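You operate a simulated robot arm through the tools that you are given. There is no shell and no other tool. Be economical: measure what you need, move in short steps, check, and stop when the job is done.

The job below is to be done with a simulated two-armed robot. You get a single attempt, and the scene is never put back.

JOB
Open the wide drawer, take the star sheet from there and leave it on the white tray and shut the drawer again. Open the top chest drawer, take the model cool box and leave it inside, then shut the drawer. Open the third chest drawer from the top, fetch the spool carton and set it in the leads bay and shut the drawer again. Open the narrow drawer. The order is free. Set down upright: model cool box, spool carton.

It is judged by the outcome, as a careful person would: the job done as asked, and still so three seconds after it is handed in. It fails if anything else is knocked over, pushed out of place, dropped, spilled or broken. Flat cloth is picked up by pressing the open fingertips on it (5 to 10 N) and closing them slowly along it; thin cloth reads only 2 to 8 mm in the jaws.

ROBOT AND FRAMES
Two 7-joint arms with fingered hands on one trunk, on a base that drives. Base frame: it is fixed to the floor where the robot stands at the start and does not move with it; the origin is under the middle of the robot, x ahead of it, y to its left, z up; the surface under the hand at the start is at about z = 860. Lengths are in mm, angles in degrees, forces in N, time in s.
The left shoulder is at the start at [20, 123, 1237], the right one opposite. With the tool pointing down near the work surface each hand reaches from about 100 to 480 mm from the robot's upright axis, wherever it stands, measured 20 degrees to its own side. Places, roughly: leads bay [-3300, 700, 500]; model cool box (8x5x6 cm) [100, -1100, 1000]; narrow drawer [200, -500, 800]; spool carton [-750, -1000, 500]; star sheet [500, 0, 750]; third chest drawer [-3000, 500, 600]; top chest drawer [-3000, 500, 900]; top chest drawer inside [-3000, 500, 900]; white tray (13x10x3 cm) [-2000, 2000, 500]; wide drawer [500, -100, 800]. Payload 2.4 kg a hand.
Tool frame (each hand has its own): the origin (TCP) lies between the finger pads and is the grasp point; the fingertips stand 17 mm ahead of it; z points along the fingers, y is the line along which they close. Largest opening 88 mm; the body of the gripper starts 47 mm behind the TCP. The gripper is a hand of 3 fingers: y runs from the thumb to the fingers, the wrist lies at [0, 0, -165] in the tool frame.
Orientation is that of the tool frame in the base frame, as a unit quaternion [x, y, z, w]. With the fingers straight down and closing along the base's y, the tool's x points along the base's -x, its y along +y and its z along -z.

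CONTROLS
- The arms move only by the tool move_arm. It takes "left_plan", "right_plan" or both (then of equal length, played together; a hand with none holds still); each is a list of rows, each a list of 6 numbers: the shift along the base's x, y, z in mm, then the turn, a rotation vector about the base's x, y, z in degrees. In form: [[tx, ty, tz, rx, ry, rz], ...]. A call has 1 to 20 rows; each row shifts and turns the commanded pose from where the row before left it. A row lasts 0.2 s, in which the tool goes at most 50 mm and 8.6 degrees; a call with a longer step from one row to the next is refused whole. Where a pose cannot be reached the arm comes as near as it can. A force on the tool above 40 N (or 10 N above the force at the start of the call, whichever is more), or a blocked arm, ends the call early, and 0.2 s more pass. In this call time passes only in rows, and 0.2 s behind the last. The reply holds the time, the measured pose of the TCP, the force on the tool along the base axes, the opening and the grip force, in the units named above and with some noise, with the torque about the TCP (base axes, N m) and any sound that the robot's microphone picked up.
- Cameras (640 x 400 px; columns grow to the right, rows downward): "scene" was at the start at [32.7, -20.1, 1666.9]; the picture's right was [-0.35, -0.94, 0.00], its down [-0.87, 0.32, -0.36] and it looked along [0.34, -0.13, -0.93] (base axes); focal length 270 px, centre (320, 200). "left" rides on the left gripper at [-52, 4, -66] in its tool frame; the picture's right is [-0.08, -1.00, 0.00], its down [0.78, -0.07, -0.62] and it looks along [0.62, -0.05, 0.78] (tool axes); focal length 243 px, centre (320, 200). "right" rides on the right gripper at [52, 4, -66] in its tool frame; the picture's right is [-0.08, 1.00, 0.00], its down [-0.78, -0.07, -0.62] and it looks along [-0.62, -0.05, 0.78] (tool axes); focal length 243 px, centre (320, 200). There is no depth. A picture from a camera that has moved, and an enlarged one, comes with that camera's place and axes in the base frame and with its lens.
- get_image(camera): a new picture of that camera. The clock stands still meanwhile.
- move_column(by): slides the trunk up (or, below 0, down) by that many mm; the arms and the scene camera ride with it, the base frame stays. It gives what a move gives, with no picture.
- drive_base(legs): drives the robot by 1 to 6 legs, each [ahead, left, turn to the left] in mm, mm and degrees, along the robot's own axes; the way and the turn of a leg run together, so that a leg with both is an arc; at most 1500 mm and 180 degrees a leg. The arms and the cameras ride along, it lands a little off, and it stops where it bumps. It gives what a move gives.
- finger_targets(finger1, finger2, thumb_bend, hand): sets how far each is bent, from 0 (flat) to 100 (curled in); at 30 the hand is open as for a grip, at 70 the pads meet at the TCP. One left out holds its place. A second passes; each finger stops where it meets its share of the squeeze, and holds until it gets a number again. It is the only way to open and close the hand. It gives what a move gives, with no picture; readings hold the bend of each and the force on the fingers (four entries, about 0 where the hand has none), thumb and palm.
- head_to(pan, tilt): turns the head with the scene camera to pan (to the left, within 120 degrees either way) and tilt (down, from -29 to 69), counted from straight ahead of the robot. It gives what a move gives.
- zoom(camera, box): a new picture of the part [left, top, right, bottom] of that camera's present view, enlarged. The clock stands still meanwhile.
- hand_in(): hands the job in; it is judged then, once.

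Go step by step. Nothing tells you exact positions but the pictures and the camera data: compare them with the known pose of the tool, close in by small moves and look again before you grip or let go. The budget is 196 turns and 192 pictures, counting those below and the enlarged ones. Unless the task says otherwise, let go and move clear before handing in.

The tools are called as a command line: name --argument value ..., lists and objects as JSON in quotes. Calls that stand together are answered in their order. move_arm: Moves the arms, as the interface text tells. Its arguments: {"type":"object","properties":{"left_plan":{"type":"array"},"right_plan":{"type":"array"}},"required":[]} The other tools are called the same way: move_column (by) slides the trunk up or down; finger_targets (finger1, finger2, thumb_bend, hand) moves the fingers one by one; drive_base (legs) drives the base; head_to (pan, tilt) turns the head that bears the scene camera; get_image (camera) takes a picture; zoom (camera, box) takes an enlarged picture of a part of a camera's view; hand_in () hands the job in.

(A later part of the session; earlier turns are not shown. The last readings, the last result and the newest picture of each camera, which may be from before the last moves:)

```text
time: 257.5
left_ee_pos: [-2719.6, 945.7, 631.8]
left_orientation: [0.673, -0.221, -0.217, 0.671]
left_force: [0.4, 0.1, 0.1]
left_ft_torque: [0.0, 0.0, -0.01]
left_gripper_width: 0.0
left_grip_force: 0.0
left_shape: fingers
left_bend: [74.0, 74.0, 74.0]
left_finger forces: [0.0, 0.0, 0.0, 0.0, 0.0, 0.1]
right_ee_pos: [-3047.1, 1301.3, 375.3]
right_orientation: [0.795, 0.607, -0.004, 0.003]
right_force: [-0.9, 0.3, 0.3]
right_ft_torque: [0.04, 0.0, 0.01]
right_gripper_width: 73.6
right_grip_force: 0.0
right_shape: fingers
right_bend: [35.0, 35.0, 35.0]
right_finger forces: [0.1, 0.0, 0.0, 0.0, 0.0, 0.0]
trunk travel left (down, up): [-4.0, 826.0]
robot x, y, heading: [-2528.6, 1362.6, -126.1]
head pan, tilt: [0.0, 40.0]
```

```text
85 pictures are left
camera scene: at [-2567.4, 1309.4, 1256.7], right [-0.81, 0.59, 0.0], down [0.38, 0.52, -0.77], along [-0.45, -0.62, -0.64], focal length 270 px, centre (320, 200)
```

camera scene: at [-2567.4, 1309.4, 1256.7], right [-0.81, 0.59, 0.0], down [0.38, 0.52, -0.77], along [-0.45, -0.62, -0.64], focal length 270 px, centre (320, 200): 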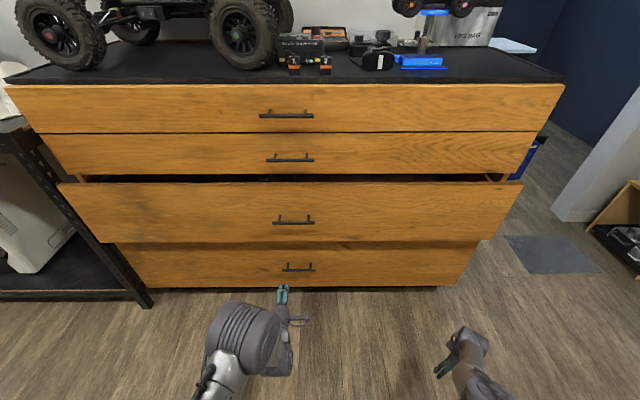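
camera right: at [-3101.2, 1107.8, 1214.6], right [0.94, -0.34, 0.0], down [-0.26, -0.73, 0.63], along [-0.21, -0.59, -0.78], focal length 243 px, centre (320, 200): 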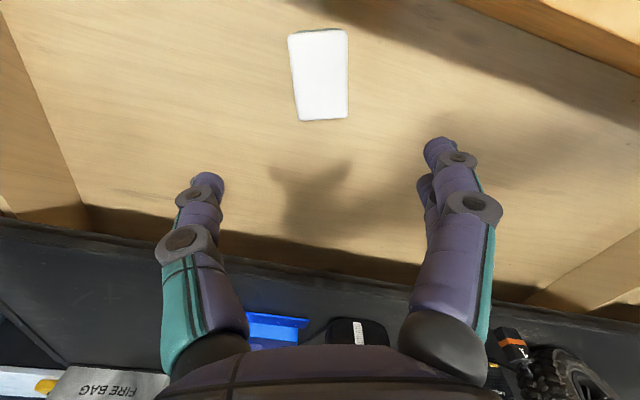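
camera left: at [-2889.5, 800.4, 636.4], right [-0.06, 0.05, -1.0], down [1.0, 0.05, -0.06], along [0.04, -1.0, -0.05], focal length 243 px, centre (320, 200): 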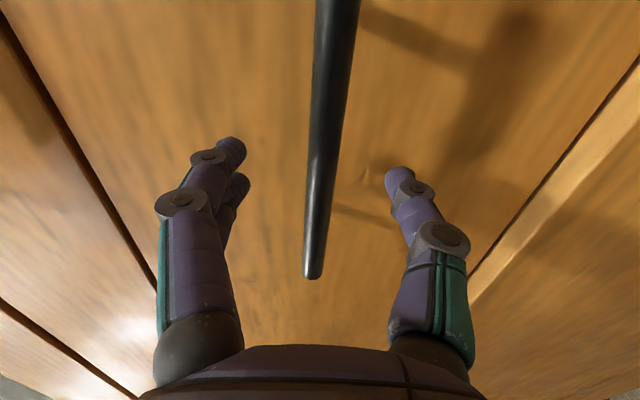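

It slipped off after about 50 mm. I'll re-grip deeper and tighter.

finger_targets --hand "left" --finger1 44 --finger2 44 --thumb_bend 46

drive_base --legs '[[240, 0, 0]]'

get_image --camera "left"

```text
time: 258.5
left_ee_pos: [-2719.9, 946.5, 631.0]
left_orientation: [0.674, -0.222, -0.217, 0.671]
left_force: [0.4, -0.2, 0.4]
left_ft_torque: [0.03, -0.01, 0.0]
left_gripper_width: 50.8
left_grip_force: 0.1
left_shape: fingers
left_bend: [44.0, 44.0, 46.0]
left_finger forces: [0.0, 0.0, 0.1, 0.0, 0.0, 0.1]
right_ee_pos: [-3047.9, 1302.0, 375.7]
right_orientation: [0.795, 0.607, -0.004, 0.003]
right_force: [-0.6, -0.5, 0.3]
right_ft_torque: [0.01, -0.04, -0.01]
right_gripper_width: 74.0
right_grip_force: 0.0
right_shape: fingers
right_bend: [35.0, 35.0, 35.0]
right_finger forces: [0.1, 0.1, 0.1, 0.1, 0.1, 0.0]
trunk travel left (down, up): [-4.0, 826.0]
robot x, y, heading: [-2531.0, 1362.3, -126.2]
head pan, tilt: [0.0, 40.0]
```

```text
time: 260.3
left_ee_pos: [-2862.8, 749.3, 631.2]
left_orientation: [0.674, -0.221, -0.216, 0.671]
left_force: [0.2, 0.1, 0.1]
left_ft_torque: [0.02, -0.04, 0.0]
left_gripper_width: 50.7
left_grip_force: 0.0
left_shape: fingers
left_bend: [44.0, 44.0, 46.0]
left_finger forces: [0.1, 0.0, 0.0, 0.1, 0.0, 0.0]
right_ee_pos: [-3192.6, 1104.4, 376.5]
right_orientation: [0.795, 0.607, -0.004, 0.003]
right_force: [-0.3, 0.1, 0.1]
right_ft_torque: [0.04, 0.0, 0.01]
right_gripper_width: 73.7
right_grip_force: 0.1
right_shape: fingers
right_bend: [35.0, 35.0, 35.0]
right_finger forces: [0.1, 0.0, 0.0, 0.0, 0.0, 0.0]
trunk travel left (down, up): [-4.0, 826.0]
robot x, y, heading: [-2671.8, 1170.1, -126.1]
head pan, tilt: [0.0, 40.0]
```

```text
84 pictures are left
camera left: at [-2866.2, 834.3, 636.4], right [-0.06, 0.05, -1.0], down [1.0, 0.04, -0.06], along [0.04, -1.0, -0.05], focal length 243 px, centre (320, 200)
```

left: 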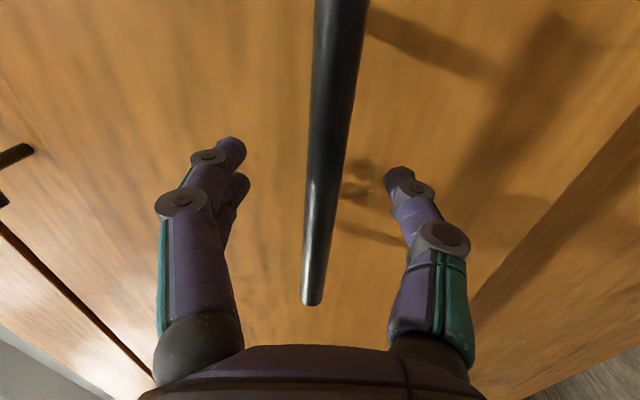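

drive_base --legs '[[7, 0, 0]]'

finger_targets --hand "left" --finger1 85 --finger2 85 --thumb_bend 85

drive_base --legs '[[-60, 0, 0]]'

get_image --camera "scene"

```text
time: 261.1
left_ee_pos: [-2867.7, 743.3, 631.8]
left_orientation: [0.675, -0.221, -0.216, 0.67]
left_force: [0.1, 0.2, -1.0]
left_ft_torque: [-0.02, 0.04, 0.0]
left_gripper_width: 50.6
left_grip_force: 0.1
left_shape: fingers
left_bend: [44.0, 44.0, 46.0]
left_finger forces: [0.0, 0.0, 0.1, 0.0, 0.0, 0.0]
right_ee_pos: [-3195.4, 1098.5, 375.4]
right_orientation: [0.794, 0.608, -0.004, 0.004]
right_force: [0.6, 0.2, 0.4]
right_ft_torque: [-0.02, -0.01, 0.0]
right_gripper_width: 73.3
right_grip_force: 0.2
right_shape: fingers
right_bend: [35.0, 35.0, 35.0]
right_finger forces: [0.1, 0.1, 0.1, 0.0, 0.0, 0.1]
trunk travel left (down, up): [-4.0, 826.0]
robot x, y, heading: [-2680.5, 1154.5, -126.1]
head pan, tilt: [0.0, 40.0]
```

```text
time: 262.1
left_ee_pos: [-2866.0, 744.2, 630.0]
left_orientation: [0.674, -0.221, -0.216, 0.671]
left_force: [-1.3, -1.1, -3.3]
left_ft_torque: [-0.02, 0.03, 0.03]
left_gripper_width: 0.0
left_grip_force: 0.1
left_shape: fingers
left_bend: [81.0, 81.0, 81.0]
left_finger forces: [0.0, 0.1, 0.0, 0.0, 1.1, 0.1]
right_ee_pos: [-3196.4, 1097.5, 375.3]
right_orientation: [0.794, 0.608, -0.004, 0.004]
right_force: [-0.3, 0.1, 0.4]
right_ft_torque: [-0.02, -0.01, 0.0]
right_gripper_width: 73.8
right_grip_force: 0.0
right_shape: fingers
right_bend: [35.0, 35.0, 35.0]
right_finger forces: [0.0, 0.0, 0.1, 0.0, 0.0, 0.0]
trunk travel left (down, up): [-4.0, 826.0]
robot x, y, heading: [-2676.1, 1159.9, -126.1]
head pan, tilt: [0.0, 40.0]
```

```text
time: 263.0
left_ee_pos: [-2830.2, 794.3, 631.9]
left_orientation: [0.674, -0.221, -0.215, 0.671]
left_force: [0.0, -0.3, -0.2]
left_ft_torque: [-0.01, -0.02, 0.02]
left_gripper_width: 0.0
left_grip_force: 0.1
left_shape: fingers
left_bend: [83.0, 83.0, 84.0]
left_finger forces: [0.0, 0.1, 0.1, 0.0, 0.1, 0.1]
right_ee_pos: [-3159.3, 1147.4, 376.3]
right_orientation: [0.794, 0.608, -0.005, 0.003]
right_force: [-0.1, 0.5, 0.0]
right_ft_torque: [-0.04, 0.01, 0.01]
right_gripper_width: 73.5
right_grip_force: 0.1
right_shape: fingers
right_bend: [35.0, 35.0, 35.0]
right_finger forces: [0.1, 0.0, 0.0, 0.1, 0.0, 0.0]
trunk travel left (down, up): [-4.0, 826.0]
robot x, y, heading: [-2638.2, 1206.8, -126.1]
head pan, tilt: [0.0, 40.0]
```

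```text
83 pictures are left
camera scene: at [-2679.0, 1156.6, 1256.7], right [-0.81, 0.59, 0.0], down [0.38, 0.52, -0.77], along [-0.45, -0.62, -0.64], focal length 270 px, centre (320, 200)
```

scene: 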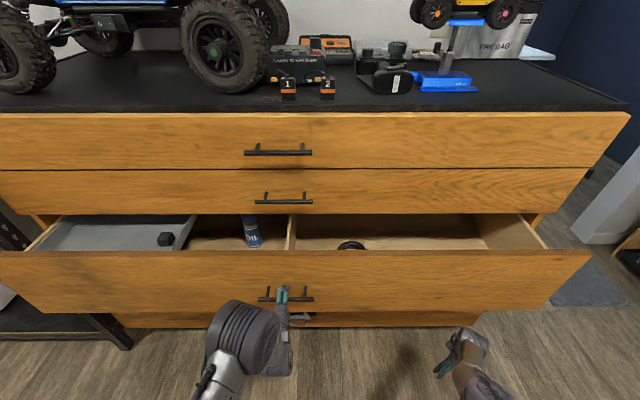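

Hooked properly now. Continuing to pull.

drive_base --legs '[[-195, 0, 0]]'

head_to --pan 0 --tilt 50

get_image --camera "scene"

```text
time: 264.6
left_ee_pos: [-2716.9, 949.5, 632.2]
left_orientation: [0.674, -0.22, -0.217, 0.672]
left_force: [0.2, 1.3, -1.0]
left_ft_torque: [-0.02, -0.01, 0.02]
left_gripper_width: 0.0
left_grip_force: 0.0
left_shape: fingers
left_bend: [83.0, 83.0, 84.0]
left_finger forces: [0.0, 0.1, 0.0, 0.0, 0.0, 0.0]
right_ee_pos: [-3044.8, 1303.8, 376.5]
right_orientation: [0.794, 0.608, -0.004, 0.003]
right_force: [-0.1, -0.5, 0.5]
right_ft_torque: [-0.01, -0.02, 0.03]
right_gripper_width: 73.7
right_grip_force: 0.0
right_shape: fingers
right_bend: [35.0, 35.0, 35.0]
right_finger forces: [0.0, 0.0, 0.0, 0.1, 0.0, 0.0]
trunk travel left (down, up): [-4.0, 826.0]
robot x, y, heading: [-2526.2, 1365.5, -126.2]
head pan, tilt: [0.0, 40.0]
```

```text
time: 265.3
left_ee_pos: [-2715.8, 949.3, 631.2]
left_orientation: [0.674, -0.221, -0.216, 0.671]
left_force: [0.1, 0.2, -0.3]
left_ft_torque: [0.01, 0.0, 0.02]
left_gripper_width: 0.2
left_grip_force: 0.0
left_shape: fingers
left_bend: [83.0, 83.0, 84.0]
left_finger forces: [0.1, 0.0, 0.0, 0.0, 0.0, 0.0]
right_ee_pos: [-3045.4, 1302.9, 377.1]
right_orientation: [0.794, 0.608, -0.004, 0.003]
right_force: [0.3, -0.5, 0.7]
right_ft_torque: [0.01, 0.0, 0.01]
right_gripper_width: 73.6
right_grip_force: 0.1
right_shape: fingers
right_bend: [35.0, 35.0, 35.0]
right_finger forces: [0.1, 0.0, 0.1, 0.1, 0.0, 0.0]
trunk travel left (down, up): [-4.0, 826.0]
robot x, y, heading: [-2524.6, 1363.1, -126.2]
head pan, tilt: [0.0, 50.0]
```

```text
82 pictures are left
camera scene: at [-2560.1, 1319.7, 1242.6], right [-0.81, 0.59, 0.0], down [0.45, 0.62, -0.64], along [-0.38, -0.52, -0.77], focal length 270 px, centre (320, 200)
```

scene: 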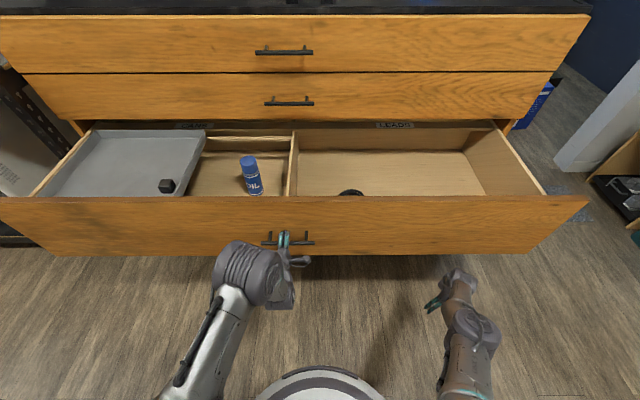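

The third drawer is open, and the LEADS bay is the right compartment. I'll release the handle and go get the spool carton from the black rack.

finger_targets --hand "left" --finger1 30 --finger2 30 --thumb_bend 30

drive_base --legs '[[-90, 0, 0], [0, 1400, 0], [0, 1400, 0]]'

head_to --pan 0 --tilt 35

get_image --camera "scene"

```text
time: 266.3
left_ee_pos: [-2717.8, 948.6, 632.3]
left_orientation: [0.674, -0.221, -0.216, 0.671]
left_force: [0.4, -0.1, -0.6]
left_ft_torque: [0.02, 0.0, -0.03]
left_gripper_width: 84.2
left_grip_force: 0.1
left_shape: fingers
left_bend: [30.0, 30.0, 30.0]
left_finger forces: [0.0, 0.0, 0.1, 0.1, 0.0, 0.1]
right_ee_pos: [-3045.3, 1304.0, 377.2]
right_orientation: [0.794, 0.608, -0.004, 0.003]
right_force: [1.1, 0.5, -0.1]
right_ft_torque: [-0.05, 0.0, 0.01]
right_gripper_width: 73.8
right_grip_force: 0.1
right_shape: fingers
right_bend: [35.0, 35.0, 35.0]
right_finger forces: [0.0, 0.0, 0.0, 0.0, 0.1, 0.1]
trunk travel left (down, up): [-4.0, 826.0]
robot x, y, heading: [-2528.1, 1363.7, -126.1]
head pan, tilt: [0.0, 50.0]
```

```text
time: 280.5
left_ee_pos: [-396.3, -607.8, 631.0]
left_orientation: [0.675, -0.217, -0.213, 0.672]
left_force: [0.1, -0.1, -0.1]
left_ft_torque: [-0.02, 0.0, -0.01]
left_gripper_width: 84.2
left_grip_force: 0.1
left_shape: fingers
left_bend: [30.0, 30.0, 30.0]
left_finger forces: [0.1, 0.0, 0.1, 0.1, 0.0, 0.0]
right_ee_pos: [-730.1, -257.3, 378.0]
right_orientation: [0.79, 0.613, -0.004, 0.003]
right_force: [-0.6, -0.3, 0.4]
right_ft_torque: [-0.02, 0.04, -0.02]
right_gripper_width: 73.7
right_grip_force: 0.1
right_shape: fingers
right_bend: [35.0, 35.0, 35.0]
right_finger forces: [0.0, 0.0, 0.0, 0.0, 0.1, 0.0]
trunk travel left (down, up): [-4.0, 826.0]
robot x, y, heading: [-212.1, -187.5, -125.3]
head pan, tilt: [0.0, 50.0]
```

```text
time: 281.3
left_ee_pos: [-397.0, -608.6, 630.8]
left_orientation: [0.675, -0.216, -0.212, 0.673]
left_force: [0.2, 0.3, -0.3]
left_ft_torque: [0.03, -0.01, 0.0]
left_gripper_width: 83.8
left_grip_force: 0.1
left_shape: fingers
left_bend: [30.0, 30.0, 30.0]
left_finger forces: [0.0, 0.0, 0.0, 0.0, 0.1, 0.0]
right_ee_pos: [-728.7, -257.8, 376.9]
right_orientation: [0.79, 0.613, -0.004, 0.003]
right_force: [-0.2, -0.1, 0.5]
right_ft_torque: [-0.01, -0.01, -0.02]
right_gripper_width: 73.9
right_grip_force: 0.0
right_shape: fingers
right_bend: [35.0, 35.0, 35.0]
right_finger forces: [0.0, 0.1, 0.1, 0.0, 0.1, 0.0]
trunk travel left (down, up): [-4.0, 826.0]
robot x, y, heading: [-210.4, -190.6, -125.4]
head pan, tilt: [0.0, 35.0]
```

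```text
81 pictures are left
camera scene: at [-250.6, -245.4, 1264.2], right [-0.81, 0.58, 0.0], down [0.33, 0.47, -0.82], along [-0.47, -0.67, -0.57], focal length 270 px, centre (320, 200)
```

scene: 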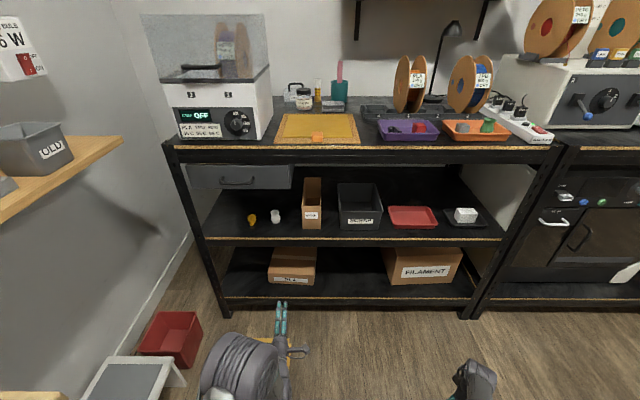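

zoom --camera "scene" --box '[230, 150, 430, 270]'

```text
3.20 times, centred on (330, 210) of scene
camera zoom: at [-250.6, -245.4, 1264.2], right [-0.81, 0.58, 0.0], down [0.33, 0.47, -0.82], along [-0.47, -0.67, -0.57], focal length 863 px, centre (288, 168)
```

zoom: 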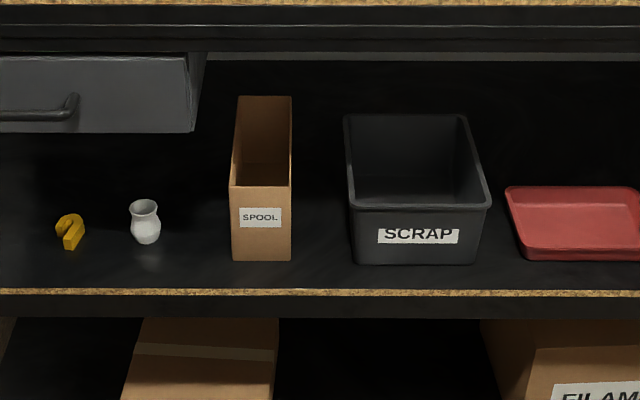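

The spool carton is an upright open box about 80 mm wide near u=-23, v≈-1229, with its top at about z=621. I'll retract the left hand and set the right hand to a 30° pitch to grip across its width.

move_arm --left_plan '[[22, 30.3, 0, 0, 0, 0], [22, 30.3, 0, 0, 0, 0], [22, 30.3, 0, 0, 0, 0], [22, 30.3, 0, 0, 0, 0], [0, 0, 0, 0, 0, 0], [0, 0, 0, 0, 0, 0], [0, 0, 0, 0, 0, 0], [0, 0, 0, 0, 0, 0]]' --right_plan '[[20.2, -14.7, 29, 0, 0, -7.2], [20.2, -14.7, 29, 0, 0, -7.2], [20.2, -14.7, 29, 0, 0, -7.2], [20.2, -14.7, 29, -4.85, 3.53, 0], [20.2, -14.7, 29, -4.85, 3.53, 0], [20.2, -14.7, 29, -4.85, 3.53, 0], [20.2, -14.7, 29, -4.85, 3.53, 0], [20.2, -14.7, 29, -4.85, 3.53, 0]]'

finger_targets --hand "right" --finger1 22 --finger2 22 --thumb_bend 22

drive_base --legs '[[0, 0, -0.7], [0, 220, 0], [200, 0, 0]]'

get_image --camera "scene"

get_image --camera "right"

```text
time: 283.1
left_ee_pos: [-318.7, -503.9, 640.1]
left_orientation: [0.676, -0.217, -0.212, 0.672]
left_force: [-0.7, 0.0, -0.6]
left_ft_torque: [0.04, 0.02, 0.03]
left_gripper_width: 84.1
left_grip_force: 0.1
left_shape: fingers
left_bend: [30.0, 30.0, 30.0]
left_finger forces: [0.1, 0.0, 0.1, 0.1, 0.0, 0.0]
left hand out of reach, approached as far as the arm can: row 4
right_ee_pos: [-721.7, -497.5, 531.2]
right_orientation: [0.86, 0.436, -0.236, 0.119]
right_force: [-0.6, -0.6, 0.5]
right_ft_torque: [0.0, 0.01, -0.01]
right_gripper_width: 73.9
right_grip_force: 0.0
right_shape: fingers
right_bend: [35.0, 35.0, 35.0]
right_finger forces: [0.0, 0.1, 0.0, 0.1, 0.0, 0.1]
right hand out of reach, approached as far as the arm can: row 1, 2, 3, 4, 5, 6, 7, 8
trunk travel left (down, up): [-4.0, 826.0]
robot x, y, heading: [-210.9, -187.6, -125.4]
head pan, tilt: [0.0, 35.0]
```

```text
time: 284.1
left_ee_pos: [-319.9, -504.0, 639.7]
left_orientation: [0.675, -0.217, -0.211, 0.673]
left_force: [-0.4, 0.4, -0.3]
left_ft_torque: [0.04, -0.01, 0.0]
left_gripper_width: 84.1
left_grip_force: 0.1
left_shape: fingers
left_bend: [30.0, 30.0, 30.0]
left_finger forces: [0.1, 0.0, 0.0, 0.0, 0.0, 0.0]
right_ee_pos: [-720.5, -495.6, 529.7]
right_orientation: [0.86, 0.438, -0.235, 0.119]
right_force: [-0.7, 0.7, -1.3]
right_ft_torque: [0.0, -0.02, 0.01]
right_gripper_width: 95.2
right_grip_force: 0.0
right_shape: fingers
right_bend: [22.0, 22.0, 22.0]
right_finger forces: [0.0, 0.0, 0.0, 0.1, 0.1, 0.1]
trunk travel left (down, up): [-4.0, 826.0]
robot x, y, heading: [-211.0, -185.3, -125.8]
head pan, tilt: [0.0, 35.0]
```

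```text
time: 286.1
left_ee_pos: [-218.9, -672.4, 597.0]
left_orientation: [0.719, -0.217, -0.274, 0.601]
left_force: [-0.5, 0.7, 0.6]
left_ft_torque: [0.03, -0.03, -0.01]
left_gripper_width: 84.5
left_grip_force: 0.1
left_shape: fingers
left_bend: [30.0, 30.0, 30.0]
left_finger forces: [0.0, 0.0, 0.0, 0.0, 0.0, 0.0]
right_ee_pos: [-585.1, -580.0, 538.6]
right_orientation: [0.877, 0.406, -0.253, 0.042]
right_force: [-0.3, -0.1, -0.6]
right_ft_torque: [-0.01, -0.01, 0.02]
right_gripper_width: 95.6
right_grip_force: 0.1
right_shape: fingers
right_bend: [22.0, 22.0, 22.0]
right_finger forces: [0.0, 0.1, 0.0, 0.0, 0.0, 0.0]
trunk travel left (down, up): [-4.0, 826.0]
robot x, y, heading: [-108.3, -316.3, -131.3]
head pan, tilt: [0.0, 35.0]
stopped in leg 2: the robot was blocked; the commanded pose is now the measured one
```

```text
79 pictures are left
camera scene: at [-192.5, -267.9, 1269.2], right [-0.75, 0.66, -0.07], down [0.4, 0.37, -0.84], along [-0.53, -0.66, -0.54], focal length 270 px, centre (320, 200)
```

scene: 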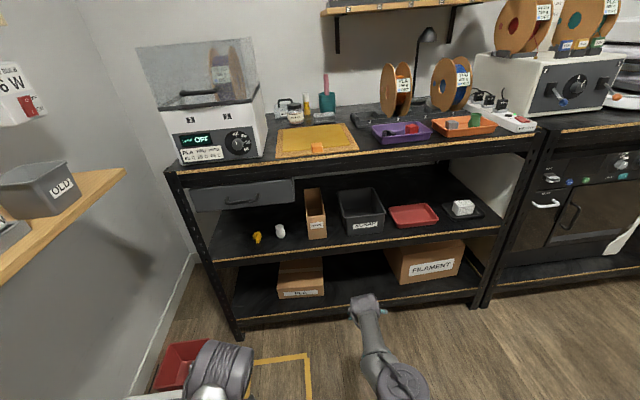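

```text
78 pictures are left
camera right: at [-525.7, -526.9, 570.6], right [0.69, -0.72, -0.09], down [-0.22, -0.32, 0.92], along [-0.69, -0.61, -0.38], focal length 243 px, centre (320, 200)
```

right: 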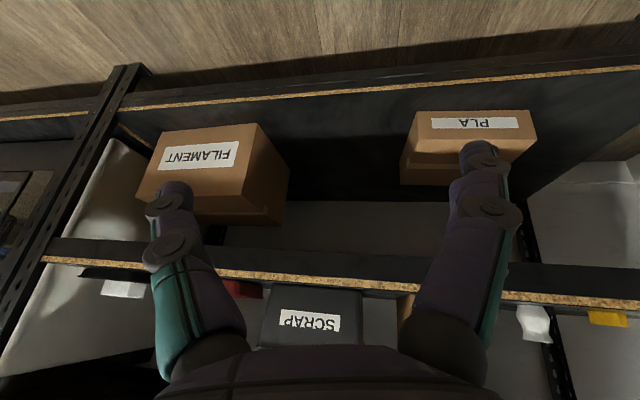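

The robot bumped into the open narrow drawer beside it. I'll back away to the right and look at the damage.

drive_base --legs '[[0, -150, 0]]'

head_to --pan 90 --tilt 40

get_image --camera "scene"

```text
time: 286.8
left_ee_pos: [-179.0, -733.1, 538.8]
left_orientation: [0.766, -0.197, -0.283, 0.542]
left_force: [-0.6, 0.0, 0.1]
left_ft_torque: [-0.02, 0.0, 0.02]
left_gripper_width: 84.6
left_grip_force: 0.0
left_shape: fingers
left_bend: [30.0, 30.0, 30.0]
left_finger forces: [0.1, 0.0, 0.0, 0.1, 0.0, 0.0]
right_ee_pos: [-538.9, -592.9, 529.3]
right_orientation: [0.87, 0.421, -0.256, -0.021]
right_force: [0.1, -0.8, -0.5]
right_ft_torque: [-0.01, 0.03, -0.01]
right_gripper_width: 95.7
right_grip_force: 0.0
right_shape: fingers
right_bend: [22.0, 22.0, 22.0]
right_finger forces: [0.1, 0.0, 0.1, 0.0, 0.0, 0.1]
trunk travel left (down, up): [-4.0, 826.0]
robot x, y, heading: [-116.2, -309.6, -131.4]
head pan, tilt: [0.0, 35.0]
stopped in leg 1: the robot was blocked; the commanded pose is now the measured one
```

```text
time: 288.4
left_ee_pos: [-183.3, -731.6, 540.5]
left_orientation: [0.763, -0.201, -0.286, 0.543]
left_force: [-0.4, -0.9, -0.2]
left_ft_torque: [0.03, 0.01, 0.02]
left_gripper_width: 84.6
left_grip_force: 0.1
left_shape: fingers
left_bend: [30.0, 30.0, 30.0]
left_finger forces: [0.2, 0.0, 0.0, 0.1, 0.0, 0.0]
right_ee_pos: [-541.3, -589.9, 530.2]
right_orientation: [0.872, 0.418, -0.256, -0.022]
right_force: [0.2, -0.3, 0.5]
right_ft_torque: [-0.01, 0.03, 0.01]
right_gripper_width: 95.6
right_grip_force: 0.1
right_shape: fingers
right_bend: [22.0, 22.0, 22.0]
right_finger forces: [0.1, 0.0, 0.0, 0.1, 0.1, 0.1]
trunk travel left (down, up): [-4.0, 826.0]
robot x, y, heading: [-118.8, -305.3, -131.7]
head pan, tilt: [90.0, 40.0]
```

```text
77 pictures are left
camera scene: at [-71.3, -264.7, 1263.9], right [-0.67, -0.74, 0.04], down [-0.46, 0.37, -0.81], along [0.59, -0.55, -0.59], focal length 270 px, centre (320, 200)
```

scene: 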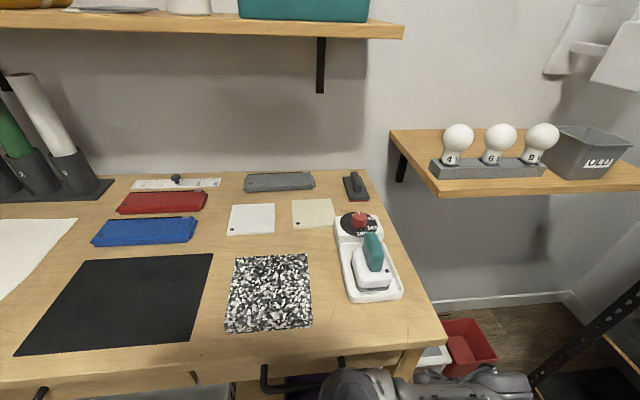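

head_to --pan 70 --tilt 69

get_image --camera "scene"

get_image --camera "left"

```text
time: 289.4
left_ee_pos: [-183.9, -731.0, 540.6]
left_orientation: [0.763, -0.201, -0.286, 0.543]
left_force: [-0.2, -0.2, -1.0]
left_ft_torque: [0.0, 0.01, 0.0]
left_gripper_width: 84.4
left_grip_force: 0.0
left_shape: fingers
left_bend: [30.0, 30.0, 30.0]
left_finger forces: [0.1, 0.0, 0.1, 0.0, 0.0, 0.0]
right_ee_pos: [-542.6, -588.1, 530.7]
right_orientation: [0.871, 0.418, -0.256, -0.021]
right_force: [0.9, 0.7, -0.9]
right_ft_torque: [0.01, 0.0, -0.03]
right_gripper_width: 95.6
right_grip_force: 0.1
right_shape: fingers
right_bend: [22.0, 22.0, 22.0]
right_finger forces: [0.0, 0.1, 0.0, 0.0, 0.1, 0.0]
trunk travel left (down, up): [-4.0, 826.0]
robot x, y, heading: [-116.4, -309.1, -132.2]
head pan, tilt: [70.0, 68.8]
```

```text
76 pictures are left
camera scene: at [-106.9, -259.6, 1226.6], right [-0.88, -0.47, 0.01], down [-0.43, 0.79, -0.43], along [0.19, -0.38, -0.9], focal length 270 px, centre (320, 200)
```

scene: 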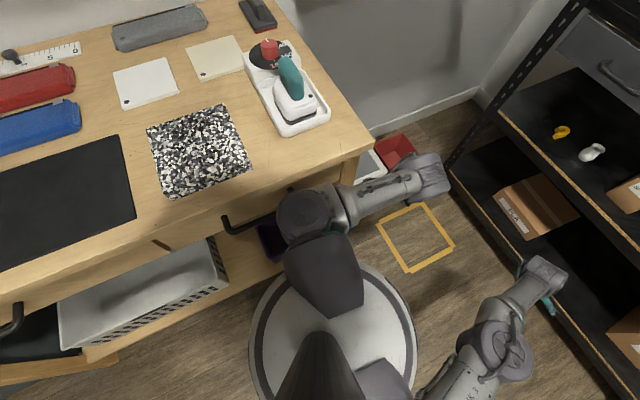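

```text
75 pictures are left
camera left: at [-180.2, -652.3, 572.8], right [-0.07, 0.38, -0.92], down [1.0, -0.02, -0.08], along [-0.05, -0.92, -0.38], focal length 243 px, centre (320, 200)
```

left: 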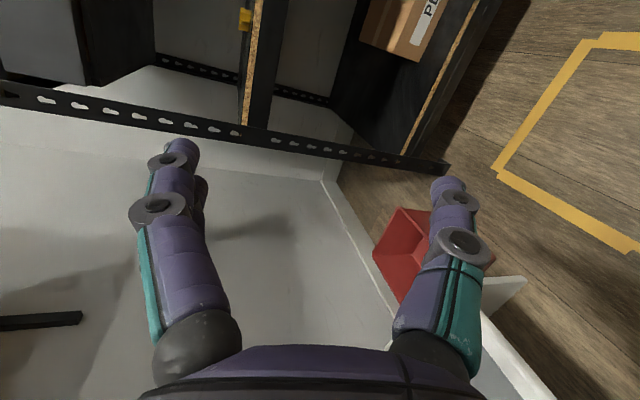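

move_arm --left_plan '[[-20, 3, 0, 0, 0, 0], [-25, 4, 0, 0, 0, 0], [-25, 4, 0, 0, 0, 0], [-25, 4, 0, 0, 0, 0]]'

get_image --camera "scene"

```text
time: 289.7
left_ee_pos: [-167.7, -750.8, 506.0]
left_orientation: [0.795, -0.186, -0.281, 0.505]
left_force: [0.2, -0.5, 0.4]
left_ft_torque: [-0.01, -0.04, -0.02]
left_gripper_width: 84.3
left_grip_force: 0.0
left_shape: fingers
left_bend: [30.0, 30.0, 30.0]
left_finger forces: [0.0, 0.0, 0.0, 0.0, 0.0, 0.0]
right_ee_pos: [-527.6, -585.5, 525.2]
right_orientation: [0.87, 0.418, -0.256, -0.058]
right_force: [1.1, -0.8, -0.1]
right_ft_torque: [0.0, -0.02, -0.02]
right_gripper_width: 95.9
right_grip_force: 0.0
right_shape: fingers
right_bend: [22.0, 22.0, 22.0]
right_finger forces: [0.0, 0.0, 0.0, 0.0, 0.0, 0.1]
trunk travel left (down, up): [-4.0, 826.0]
robot x, y, heading: [-119.7, -307.2, -132.1]
head pan, tilt: [70.0, 68.8]
stopped in row 1 (left hand): the arm was blocked; the commanded pose is now the measured one
```

```text
74 pictures are left
camera scene: at [-108.2, -262.8, 1226.6], right [-0.88, -0.47, 0.01], down [-0.43, 0.8, -0.43], along [0.19, -0.38, -0.9], focal length 270 px, centre (320, 200)
```

scene: 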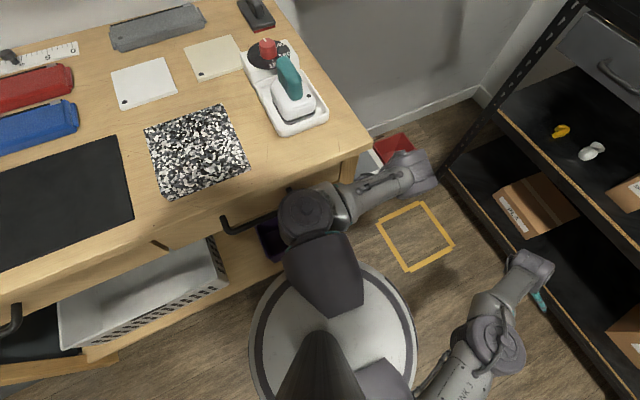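

drive_base --legs '[[0, -40, 0]]'

get_image --camera "scene"

```text
time: 290.4
left_ee_pos: [-127.9, -777.6, 436.5]
left_orientation: [0.851, -0.148, -0.268, 0.426]
left_force: [-0.9, 0.1, 0.7]
left_ft_torque: [0.03, 0.0, 0.03]
left_gripper_width: 84.4
left_grip_force: 0.0
left_shape: fingers
left_bend: [30.0, 30.0, 30.0]
left_finger forces: [0.0, 0.0, 0.1, 0.0, 0.0, 0.0]
right_ee_pos: [-539.9, -560.7, 511.3]
right_orientation: [0.873, 0.392, -0.253, -0.142]
right_force: [0.7, -0.3, 0.3]
right_ft_torque: [0.06, 0.01, -0.02]
right_gripper_width: 95.5
right_grip_force: 0.1
right_shape: fingers
right_bend: [22.0, 22.0, 22.0]
right_finger forces: [0.1, 0.1, 0.1, 0.1, 0.0, 0.0]
trunk travel left (down, up): [-4.0, 826.0]
robot x, y, heading: [-127.5, -306.7, -132.8]
head pan, tilt: [70.0, 68.8]
stopped in leg 1: the robot was blocked; the commanded pose is now the measured one
```

```text
73 pictures are left
camera scene: at [-111.8, -277.7, 1225.6], right [-0.89, -0.46, 0.01], down [-0.42, 0.81, -0.41], along [0.18, -0.37, -0.91], focal length 270 px, centre (320, 200)
```

scene: 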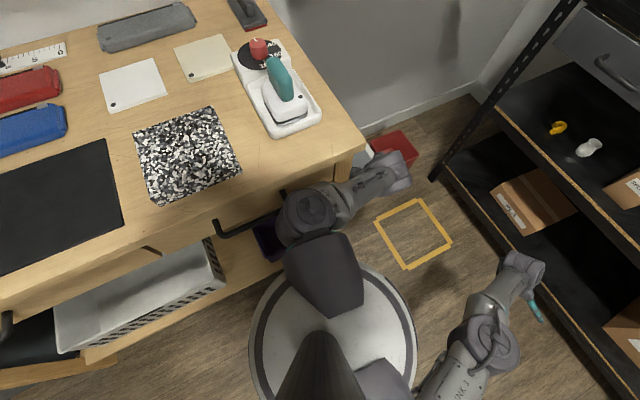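

drive_base --legs '[[60, 0, 0]]'

get_image --camera "scene"

```text
time: 291.1
left_ee_pos: [-130.7, -801.0, 410.6]
left_orientation: [0.854, -0.131, -0.286, 0.414]
left_force: [-0.6, 1.0, -0.4]
left_ft_torque: [-0.01, -0.01, 0.1]
left_gripper_width: 84.8
left_grip_force: 0.1
left_shape: fingers
left_bend: [30.0, 30.0, 30.0]
left_finger forces: [0.0, 0.1, 0.0, 0.1, 0.0, 0.0]
right_ee_pos: [-557.2, -601.2, 495.7]
right_orientation: [0.866, 0.393, -0.254, -0.175]
right_force: [0.4, -0.7, 0.1]
right_ft_torque: [0.03, -0.01, -0.01]
right_gripper_width: 95.8
right_grip_force: 0.0
right_shape: fingers
right_bend: [22.0, 22.0, 22.0]
right_finger forces: [0.0, 0.1, 0.0, 0.0, 0.0, 0.1]
trunk travel left (down, up): [-4.0, 826.0]
robot x, y, heading: [-140.4, -306.7, -131.5]
head pan, tilt: [70.0, 68.8]
stopped in leg 1: the robot was blocked; the commanded pose is now the measured one
```

```text
72 pictures are left
camera scene: at [-125.4, -361.5, 1222.2], right [-0.88, -0.48, -0.03], down [-0.44, 0.83, -0.36], along [0.19, -0.3, -0.93], focal length 270 px, centre (320, 200)
```

scene: 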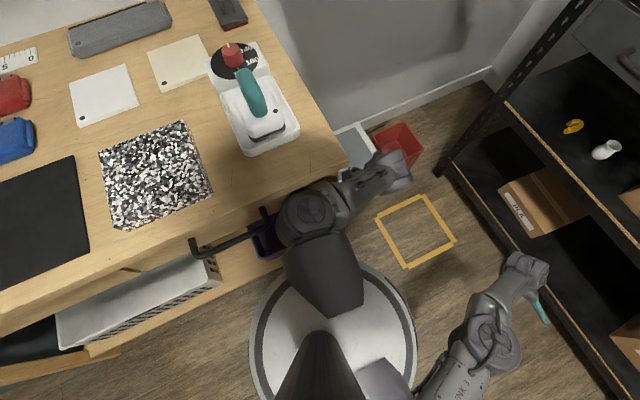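

head_to --pan 110 --tilt 69

get_image --camera "scene"

head_to --pan 30 --tilt 69

get_image --camera "scene"

get_image --camera "left"

```text
time: 292.1
left_ee_pos: [-132.5, -798.8, 413.4]
left_orientation: [0.852, -0.136, -0.286, 0.416]
left_force: [0.4, 0.0, 0.3]
left_ft_torque: [0.0, 0.0, 0.02]
left_gripper_width: 84.8
left_grip_force: 0.1
left_shape: fingers
left_bend: [30.0, 30.0, 30.0]
left_finger forces: [0.0, 0.0, 0.1, 0.0, 0.0, 0.1]
right_ee_pos: [-550.4, -593.7, 497.8]
right_orientation: [0.867, 0.394, -0.254, -0.169]
right_force: [-0.2, 0.4, -0.4]
right_ft_torque: [-0.02, -0.01, -0.02]
right_gripper_width: 95.6
right_grip_force: 0.1
right_shape: fingers
right_bend: [22.0, 22.0, 22.0]
right_finger forces: [0.0, 0.0, 0.1, 0.0, 0.0, 0.0]
trunk travel left (down, up): [-4.0, 826.0]
robot x, y, heading: [-137.8, -307.9, -132.0]
head pan, tilt: [110.0, 68.8]
```

```text
71 pictures are left
camera scene: at [-92.7, -319.3, 1222.2], right [-0.37, -0.93, -0.01], down [-0.86, 0.35, -0.37], along [0.35, -0.13, -0.93], focal length 270 px, centre (320, 200)
```

scene: 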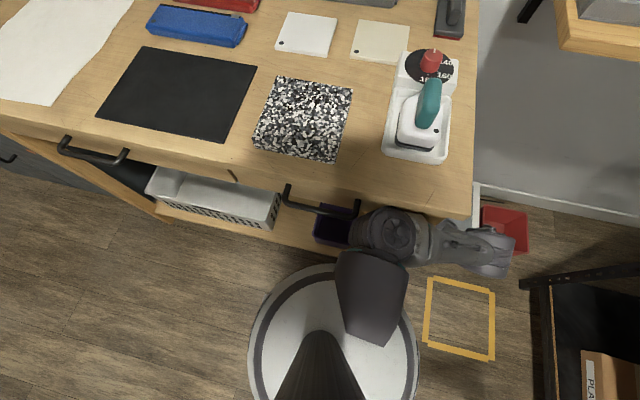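

```text
time: 293.7
left_ee_pos: [-131.3, -797.8, 413.2]
left_orientation: [0.853, -0.135, -0.286, 0.415]
left_force: [0.2, -1.0, 0.3]
left_ft_torque: [0.0, -0.04, -0.02]
left_gripper_width: 84.7
left_grip_force: 0.1
left_shape: fingers
left_bend: [30.0, 30.0, 30.0]
left_finger forces: [0.1, 0.1, 0.0, 0.0, 0.1, 0.0]
right_ee_pos: [-550.9, -594.4, 497.9]
right_orientation: [0.867, 0.396, -0.253, -0.169]
right_force: [0.7, -0.3, 0.9]
right_ft_torque: [0.03, 0.04, 0.0]
right_gripper_width: 95.8
right_grip_force: 0.0
right_shape: fingers
right_bend: [22.0, 22.0, 22.0]
right_finger forces: [0.0, 0.0, 0.0, 0.0, 0.0, 0.1]
trunk travel left (down, up): [-4.0, 826.0]
robot x, y, heading: [-136.3, -306.2, -131.8]
head pan, tilt: [30.0, 68.8]
```

```text
70 pictures are left
camera scene: at [-156.6, -353.5, 1221.1], right [-0.98, 0.2, -0.01], down [0.2, 0.91, -0.35], along [-0.06, -0.35, -0.94], focal length 270 px, centre (320, 200)
```

scene: 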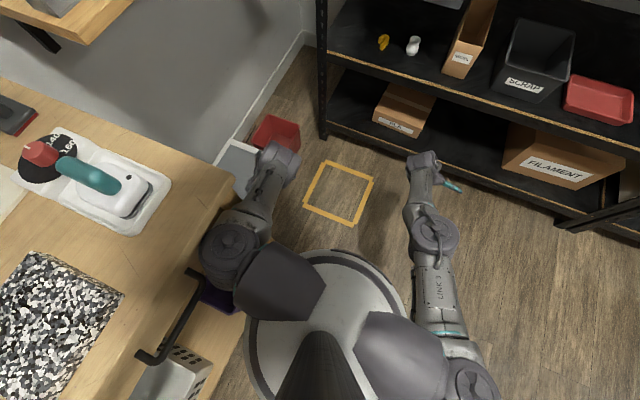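

```text
69 pictures are left
camera left: at [-134.1, -734.8, 468.2], right [-0.07, 0.66, -0.75], down [1.0, 0.07, -0.04], along [0.03, -0.75, -0.66], focal length 243 px, centre (320, 200)
```

left: 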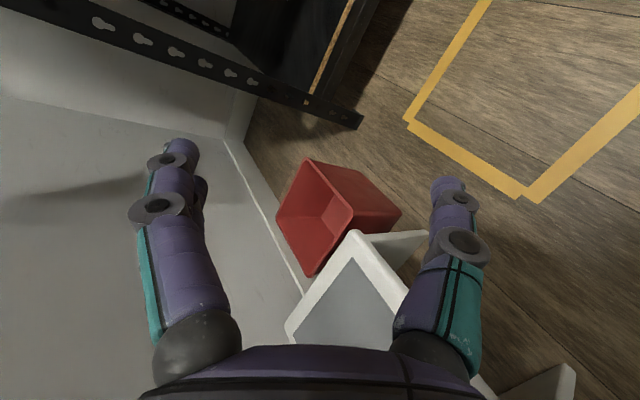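

drive_base --legs '[[0, -300, 0]]'

drive_base --legs '[[0, -300, 0]]'

get_image --camera "scene"

```text
time: 295.7
left_ee_pos: [-348.4, -602.0, 411.5]
left_orientation: [0.851, -0.134, -0.29, 0.416]
left_force: [-0.7, -0.5, 0.4]
left_ft_torque: [-0.02, 0.0, 0.02]
left_gripper_width: 84.5
left_grip_force: 0.0
left_shape: fingers
left_bend: [30.0, 30.0, 30.0]
left_finger forces: [0.0, 0.0, 0.0, 0.1, 0.0, 0.0]
right_ee_pos: [-760.8, -393.2, 502.3]
right_orientation: [0.865, 0.396, -0.256, -0.17]
right_force: [1.5, 0.5, 0.1]
right_ft_torque: [0.02, -0.01, 0.0]
right_gripper_width: 95.9
right_grip_force: 0.1
right_shape: fingers
right_bend: [22.0, 22.0, 22.0]
right_finger forces: [0.0, 0.0, 0.0, 0.1, 0.0, 0.0]
trunk travel left (down, up): [-4.0, 826.0]
robot x, y, heading: [-356.5, -113.1, -132.0]
head pan, tilt: [30.0, 68.8]
```

```text
time: 297.8
left_ee_pos: [-567.6, -403.4, 410.9]
left_orientation: [0.852, -0.132, -0.289, 0.416]
left_force: [-0.1, 0.2, 0.1]
left_ft_torque: [-0.01, 0.0, -0.02]
left_gripper_width: 84.8
left_grip_force: 0.0
left_shape: fingers
left_bend: [30.0, 30.0, 30.0]
left_finger forces: [0.0, 0.0, 0.0, 0.0, 0.0, 0.1]
right_ee_pos: [-982.1, -195.5, 503.5]
right_orientation: [0.864, 0.398, -0.257, -0.169]
right_force: [0.7, -0.9, -0.5]
right_ft_torque: [0.01, 0.0, -0.05]
right_gripper_width: 95.6
right_grip_force: 0.2
right_shape: fingers
right_bend: [22.0, 22.0, 22.0]
right_finger forces: [0.1, 0.0, 0.1, 0.0, 0.1, 0.0]
trunk travel left (down, up): [-4.0, 826.0]
robot x, y, heading: [-578.5, 89.1, -131.6]
head pan, tilt: [30.0, 68.8]
```

```text
68 pictures are left
camera scene: at [-578.1, 48.9, 1220.6], right [-0.98, 0.2, 0.0], down [0.19, 0.91, -0.36], along [-0.07, -0.35, -0.93], focal length 270 px, centre (320, 200)
```

scene: 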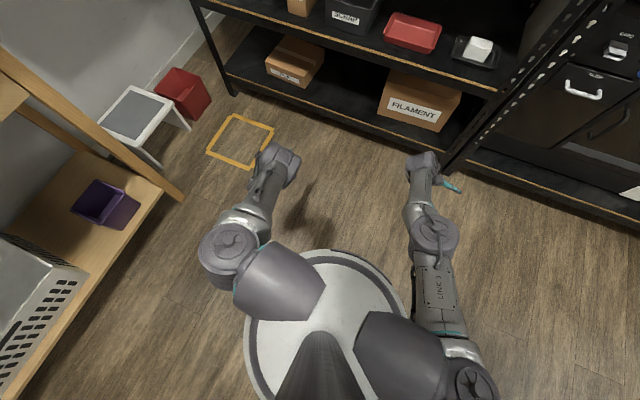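

Free again and level. I'll correct the heading, bring both arms into sensible poses, and approach the rack away from the bench.

drive_base --legs '[[0, 0, 5.6]]'

move_arm --left_plan '[[17.7, 24.2, 30, 0, 0, 0], [17.7, 24.2, 30, 0, 0, 0], [17.7, 24.2, 30, 0, 0, 0], [17.7, 24.2, 30, 0, 0, 0], [17.7, 24.2, 30, 0, 0, 0]]' --right_plan '[[8.2, 11.3, 21, -5.09, -3.56, 1.34], [8.2, 11.3, 21, -5.09, -3.56, 1.34], [8.2, 11.3, 21, -5.09, -3.56, 1.34], [8.2, 11.3, 21, -5.09, -3.56, 1.34], [8.2, 11.3, 21, -5.09, -3.56, 1.34]]'

head_to --pan 10 --tilt 50

get_image --camera "scene"

```text
time: 298.7
left_ee_pos: [-518.4, -400.6, 410.5]
left_orientation: [0.858, -0.089, -0.268, 0.43]
left_force: [0.0, 0.1, 0.4]
left_ft_torque: [-0.03, 0.04, -0.03]
left_gripper_width: 84.7
left_grip_force: 0.1
left_shape: fingers
left_bend: [30.0, 30.0, 30.0]
left_finger forces: [0.0, 0.0, 0.1, 0.0, 0.1, 0.0]
right_ee_pos: [-952.7, -233.4, 503.6]
right_orientation: [0.844, 0.44, -0.264, -0.156]
right_force: [-0.7, 0.8, -0.3]
right_ft_torque: [0.0, 0.04, -0.04]
right_gripper_width: 95.9
right_grip_force: 0.1
right_shape: fingers
right_bend: [22.0, 22.0, 22.0]
right_finger forces: [0.0, 0.1, 0.0, 0.1, 0.0, 0.1]
trunk travel left (down, up): [-4.0, 826.0]
robot x, y, heading: [-581.0, 92.2, -126.2]
head pan, tilt: [30.0, 68.8]
```

```text
time: 299.9
left_ee_pos: [-432.4, -277.7, 561.5]
left_orientation: [0.858, -0.09, -0.269, 0.429]
left_force: [-0.4, 0.4, -0.7]
left_ft_torque: [0.01, -0.01, 0.02]
left_gripper_width: 84.6
left_grip_force: 0.0
left_shape: fingers
left_bend: [30.0, 30.0, 30.0]
left_finger forces: [0.0, 0.0, 0.0, 0.0, 0.0, 0.0]
right_ee_pos: [-955.4, -309.3, 577.7]
right_orientation: [0.861, 0.438, -0.231, 0.119]
right_force: [-0.6, -0.2, 1.0]
right_ft_torque: [0.0, 0.0, -0.02]
right_gripper_width: 95.8
right_grip_force: 0.1
right_shape: fingers
right_bend: [22.0, 22.0, 22.0]
right_finger forces: [0.1, 0.1, 0.0, 0.0, 0.1, 0.1]
right hand out of reach, approached as far as the arm can: row 1, 2, 3, 4, 5
trunk travel left (down, up): [-4.0, 826.0]
robot x, y, heading: [-581.3, 88.6, -126.0]
head pan, tilt: [30.0, 68.8]
```

```text
time: 300.7
left_ee_pos: [-430.6, -278.3, 561.3]
left_orientation: [0.857, -0.09, -0.269, 0.43]
left_force: [-0.3, -0.7, 0.9]
left_ft_torque: [-0.02, -0.01, 0.01]
left_gripper_width: 84.6
left_grip_force: 0.0
left_shape: fingers
left_bend: [30.0, 30.0, 30.0]
left_finger forces: [0.0, 0.0, 0.0, 0.1, 0.0, 0.0]
right_ee_pos: [-954.9, -308.0, 579.3]
right_orientation: [0.861, 0.437, -0.231, 0.117]
right_force: [0.4, 0.8, -0.2]
right_ft_torque: [0.02, -0.01, 0.01]
right_gripper_width: 96.1
right_grip_force: 0.1
right_shape: fingers
right_bend: [22.0, 22.0, 22.0]
right_finger forces: [0.0, 0.1, 0.1, 0.0, 0.0, 0.1]
trunk travel left (down, up): [-4.0, 826.0]
robot x, y, heading: [-579.6, 88.4, -126.1]
head pan, tilt: [10.0, 50.0]
```

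```text
67 pictures are left
camera scene: at [-602.0, 35.8, 1242.5], right [-0.9, 0.44, 0.0], down [0.34, 0.69, -0.64], along [-0.28, -0.58, -0.77], focal length 270 px, centre (320, 200)
```

scene: 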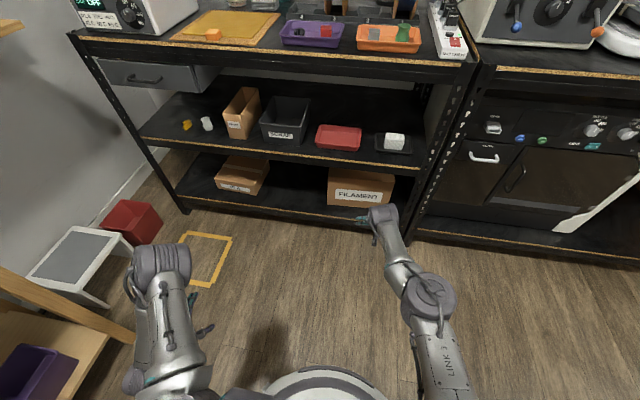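

drive_base --legs '[[130, 421, 0], [160, 100, 0]]'

get_image --camera "right"

get_image --camera "scene"

```text
time: 304.6
left_ee_pos: [-171.6, -824.1, 561.1]
left_orientation: [0.858, -0.087, -0.267, 0.431]
left_force: [-0.2, 0.3, -0.6]
left_ft_torque: [0.0, 0.0, 0.02]
left_gripper_width: 84.4
left_grip_force: 0.1
left_shape: fingers
left_bend: [30.0, 30.0, 30.0]
left_finger forces: [0.0, 0.0, 0.0, 0.0, 0.1, 0.0]
right_ee_pos: [-696.4, -858.5, 577.6]
right_orientation: [0.86, 0.439, -0.23, 0.117]
right_force: [-0.1, 0.4, 0.5]
right_ft_torque: [0.0, -0.02, 0.0]
right_gripper_width: 95.6
right_grip_force: 0.0
right_shape: fingers
right_bend: [22.0, 22.0, 22.0]
right_finger forces: [0.1, 0.0, 0.0, 0.0, 0.0, 0.1]
trunk travel left (down, up): [-4.0, 826.0]
robot x, y, heading: [-321.9, -458.2, -125.5]
head pan, tilt: [10.0, 50.0]
```

```text
66 pictures are left
camera right: at [-646.4, -796.4, 610.1], right [0.77, -0.64, 0.04], down [-0.27, -0.26, 0.93], along [-0.59, -0.72, -0.37], focal length 243 px, centre (320, 200)
```

right: 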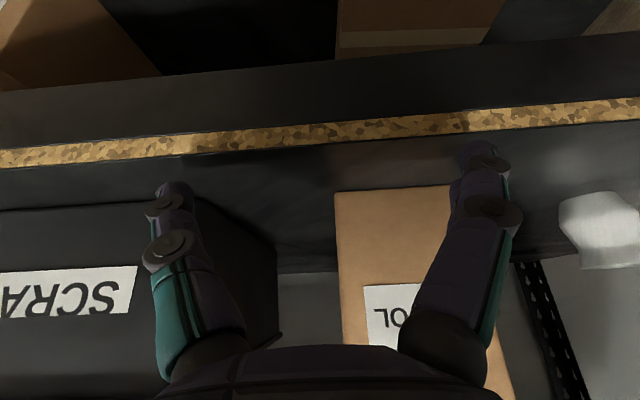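

```text
65 pictures are left
camera scene: at [-345.0, -511.3, 1242.6], right [-0.9, 0.43, 0.0], down [0.33, 0.69, -0.64], along [-0.28, -0.58, -0.77], focal length 270 px, centre (320, 200)
```

scene: 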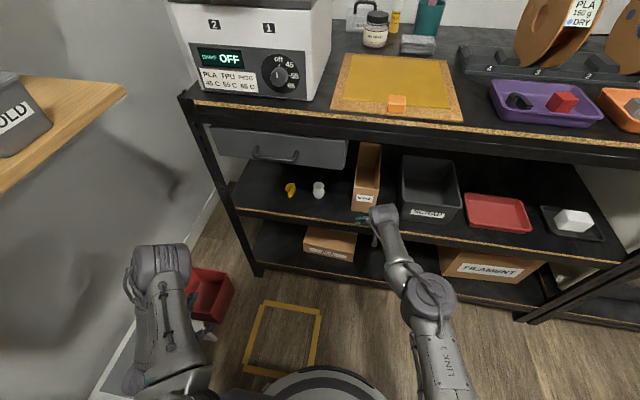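

drive_base --legs '[[0, 47, -0.6]]'

get_image --camera "right"

zoom --camera "scene" --box '[300, 120, 460, 240]'

```text
time: 305.5
left_ee_pos: [-138.0, -853.7, 561.7]
left_orientation: [0.858, -0.092, -0.268, 0.429]
left_force: [0.0, 0.2, -0.4]
left_ft_torque: [0.02, 0.02, 0.01]
left_gripper_width: 84.5
left_grip_force: 0.0
left_shape: fingers
left_bend: [30.0, 30.0, 30.0]
left_finger forces: [0.1, 0.1, 0.0, 0.0, 0.0, 0.0]
right_ee_pos: [-661.8, -881.3, 578.7]
right_orientation: [0.862, 0.436, -0.231, 0.116]
right_force: [-0.2, 0.7, 0.1]
right_ft_torque: [0.0, -0.01, 0.0]
right_gripper_width: 95.8
right_grip_force: 0.0
right_shape: fingers
right_bend: [22.0, 22.0, 22.0]
right_finger forces: [0.0, 0.0, 0.0, 0.1, 0.1, 0.1]
trunk travel left (down, up): [-4.0, 826.0]
robot x, y, heading: [-287.0, -481.4, -126.5]
head pan, tilt: [10.0, 50.0]
```

```text
64 pictures are left
camera right: at [-611.4, -821.1, 610.1], right [0.76, -0.65, 0.04], down [-0.27, -0.26, 0.93], along [-0.59, -0.72, -0.37], focal length 243 px, centre (320, 200)
```

right: 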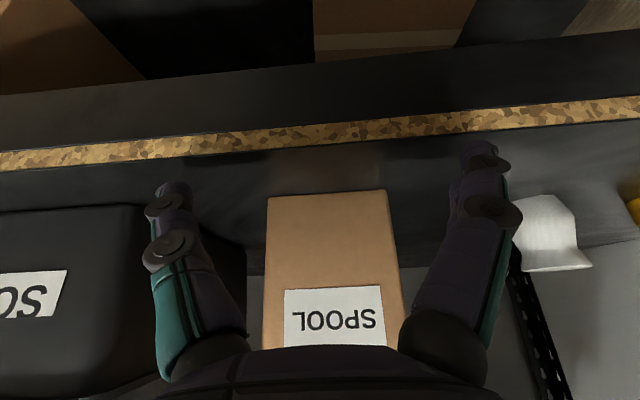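

```text
3.33 times, centred on (380, 180) of scene
camera zoom: at [-307.2, -539.2, 1242.6], right [-0.9, 0.44, 0.0], down [0.34, 0.69, -0.64], along [-0.28, -0.58, -0.77], focal length 898 px, centre (120, 267)
```

zoom: 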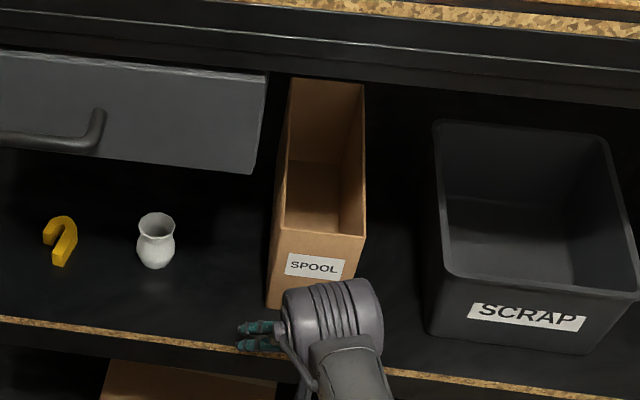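

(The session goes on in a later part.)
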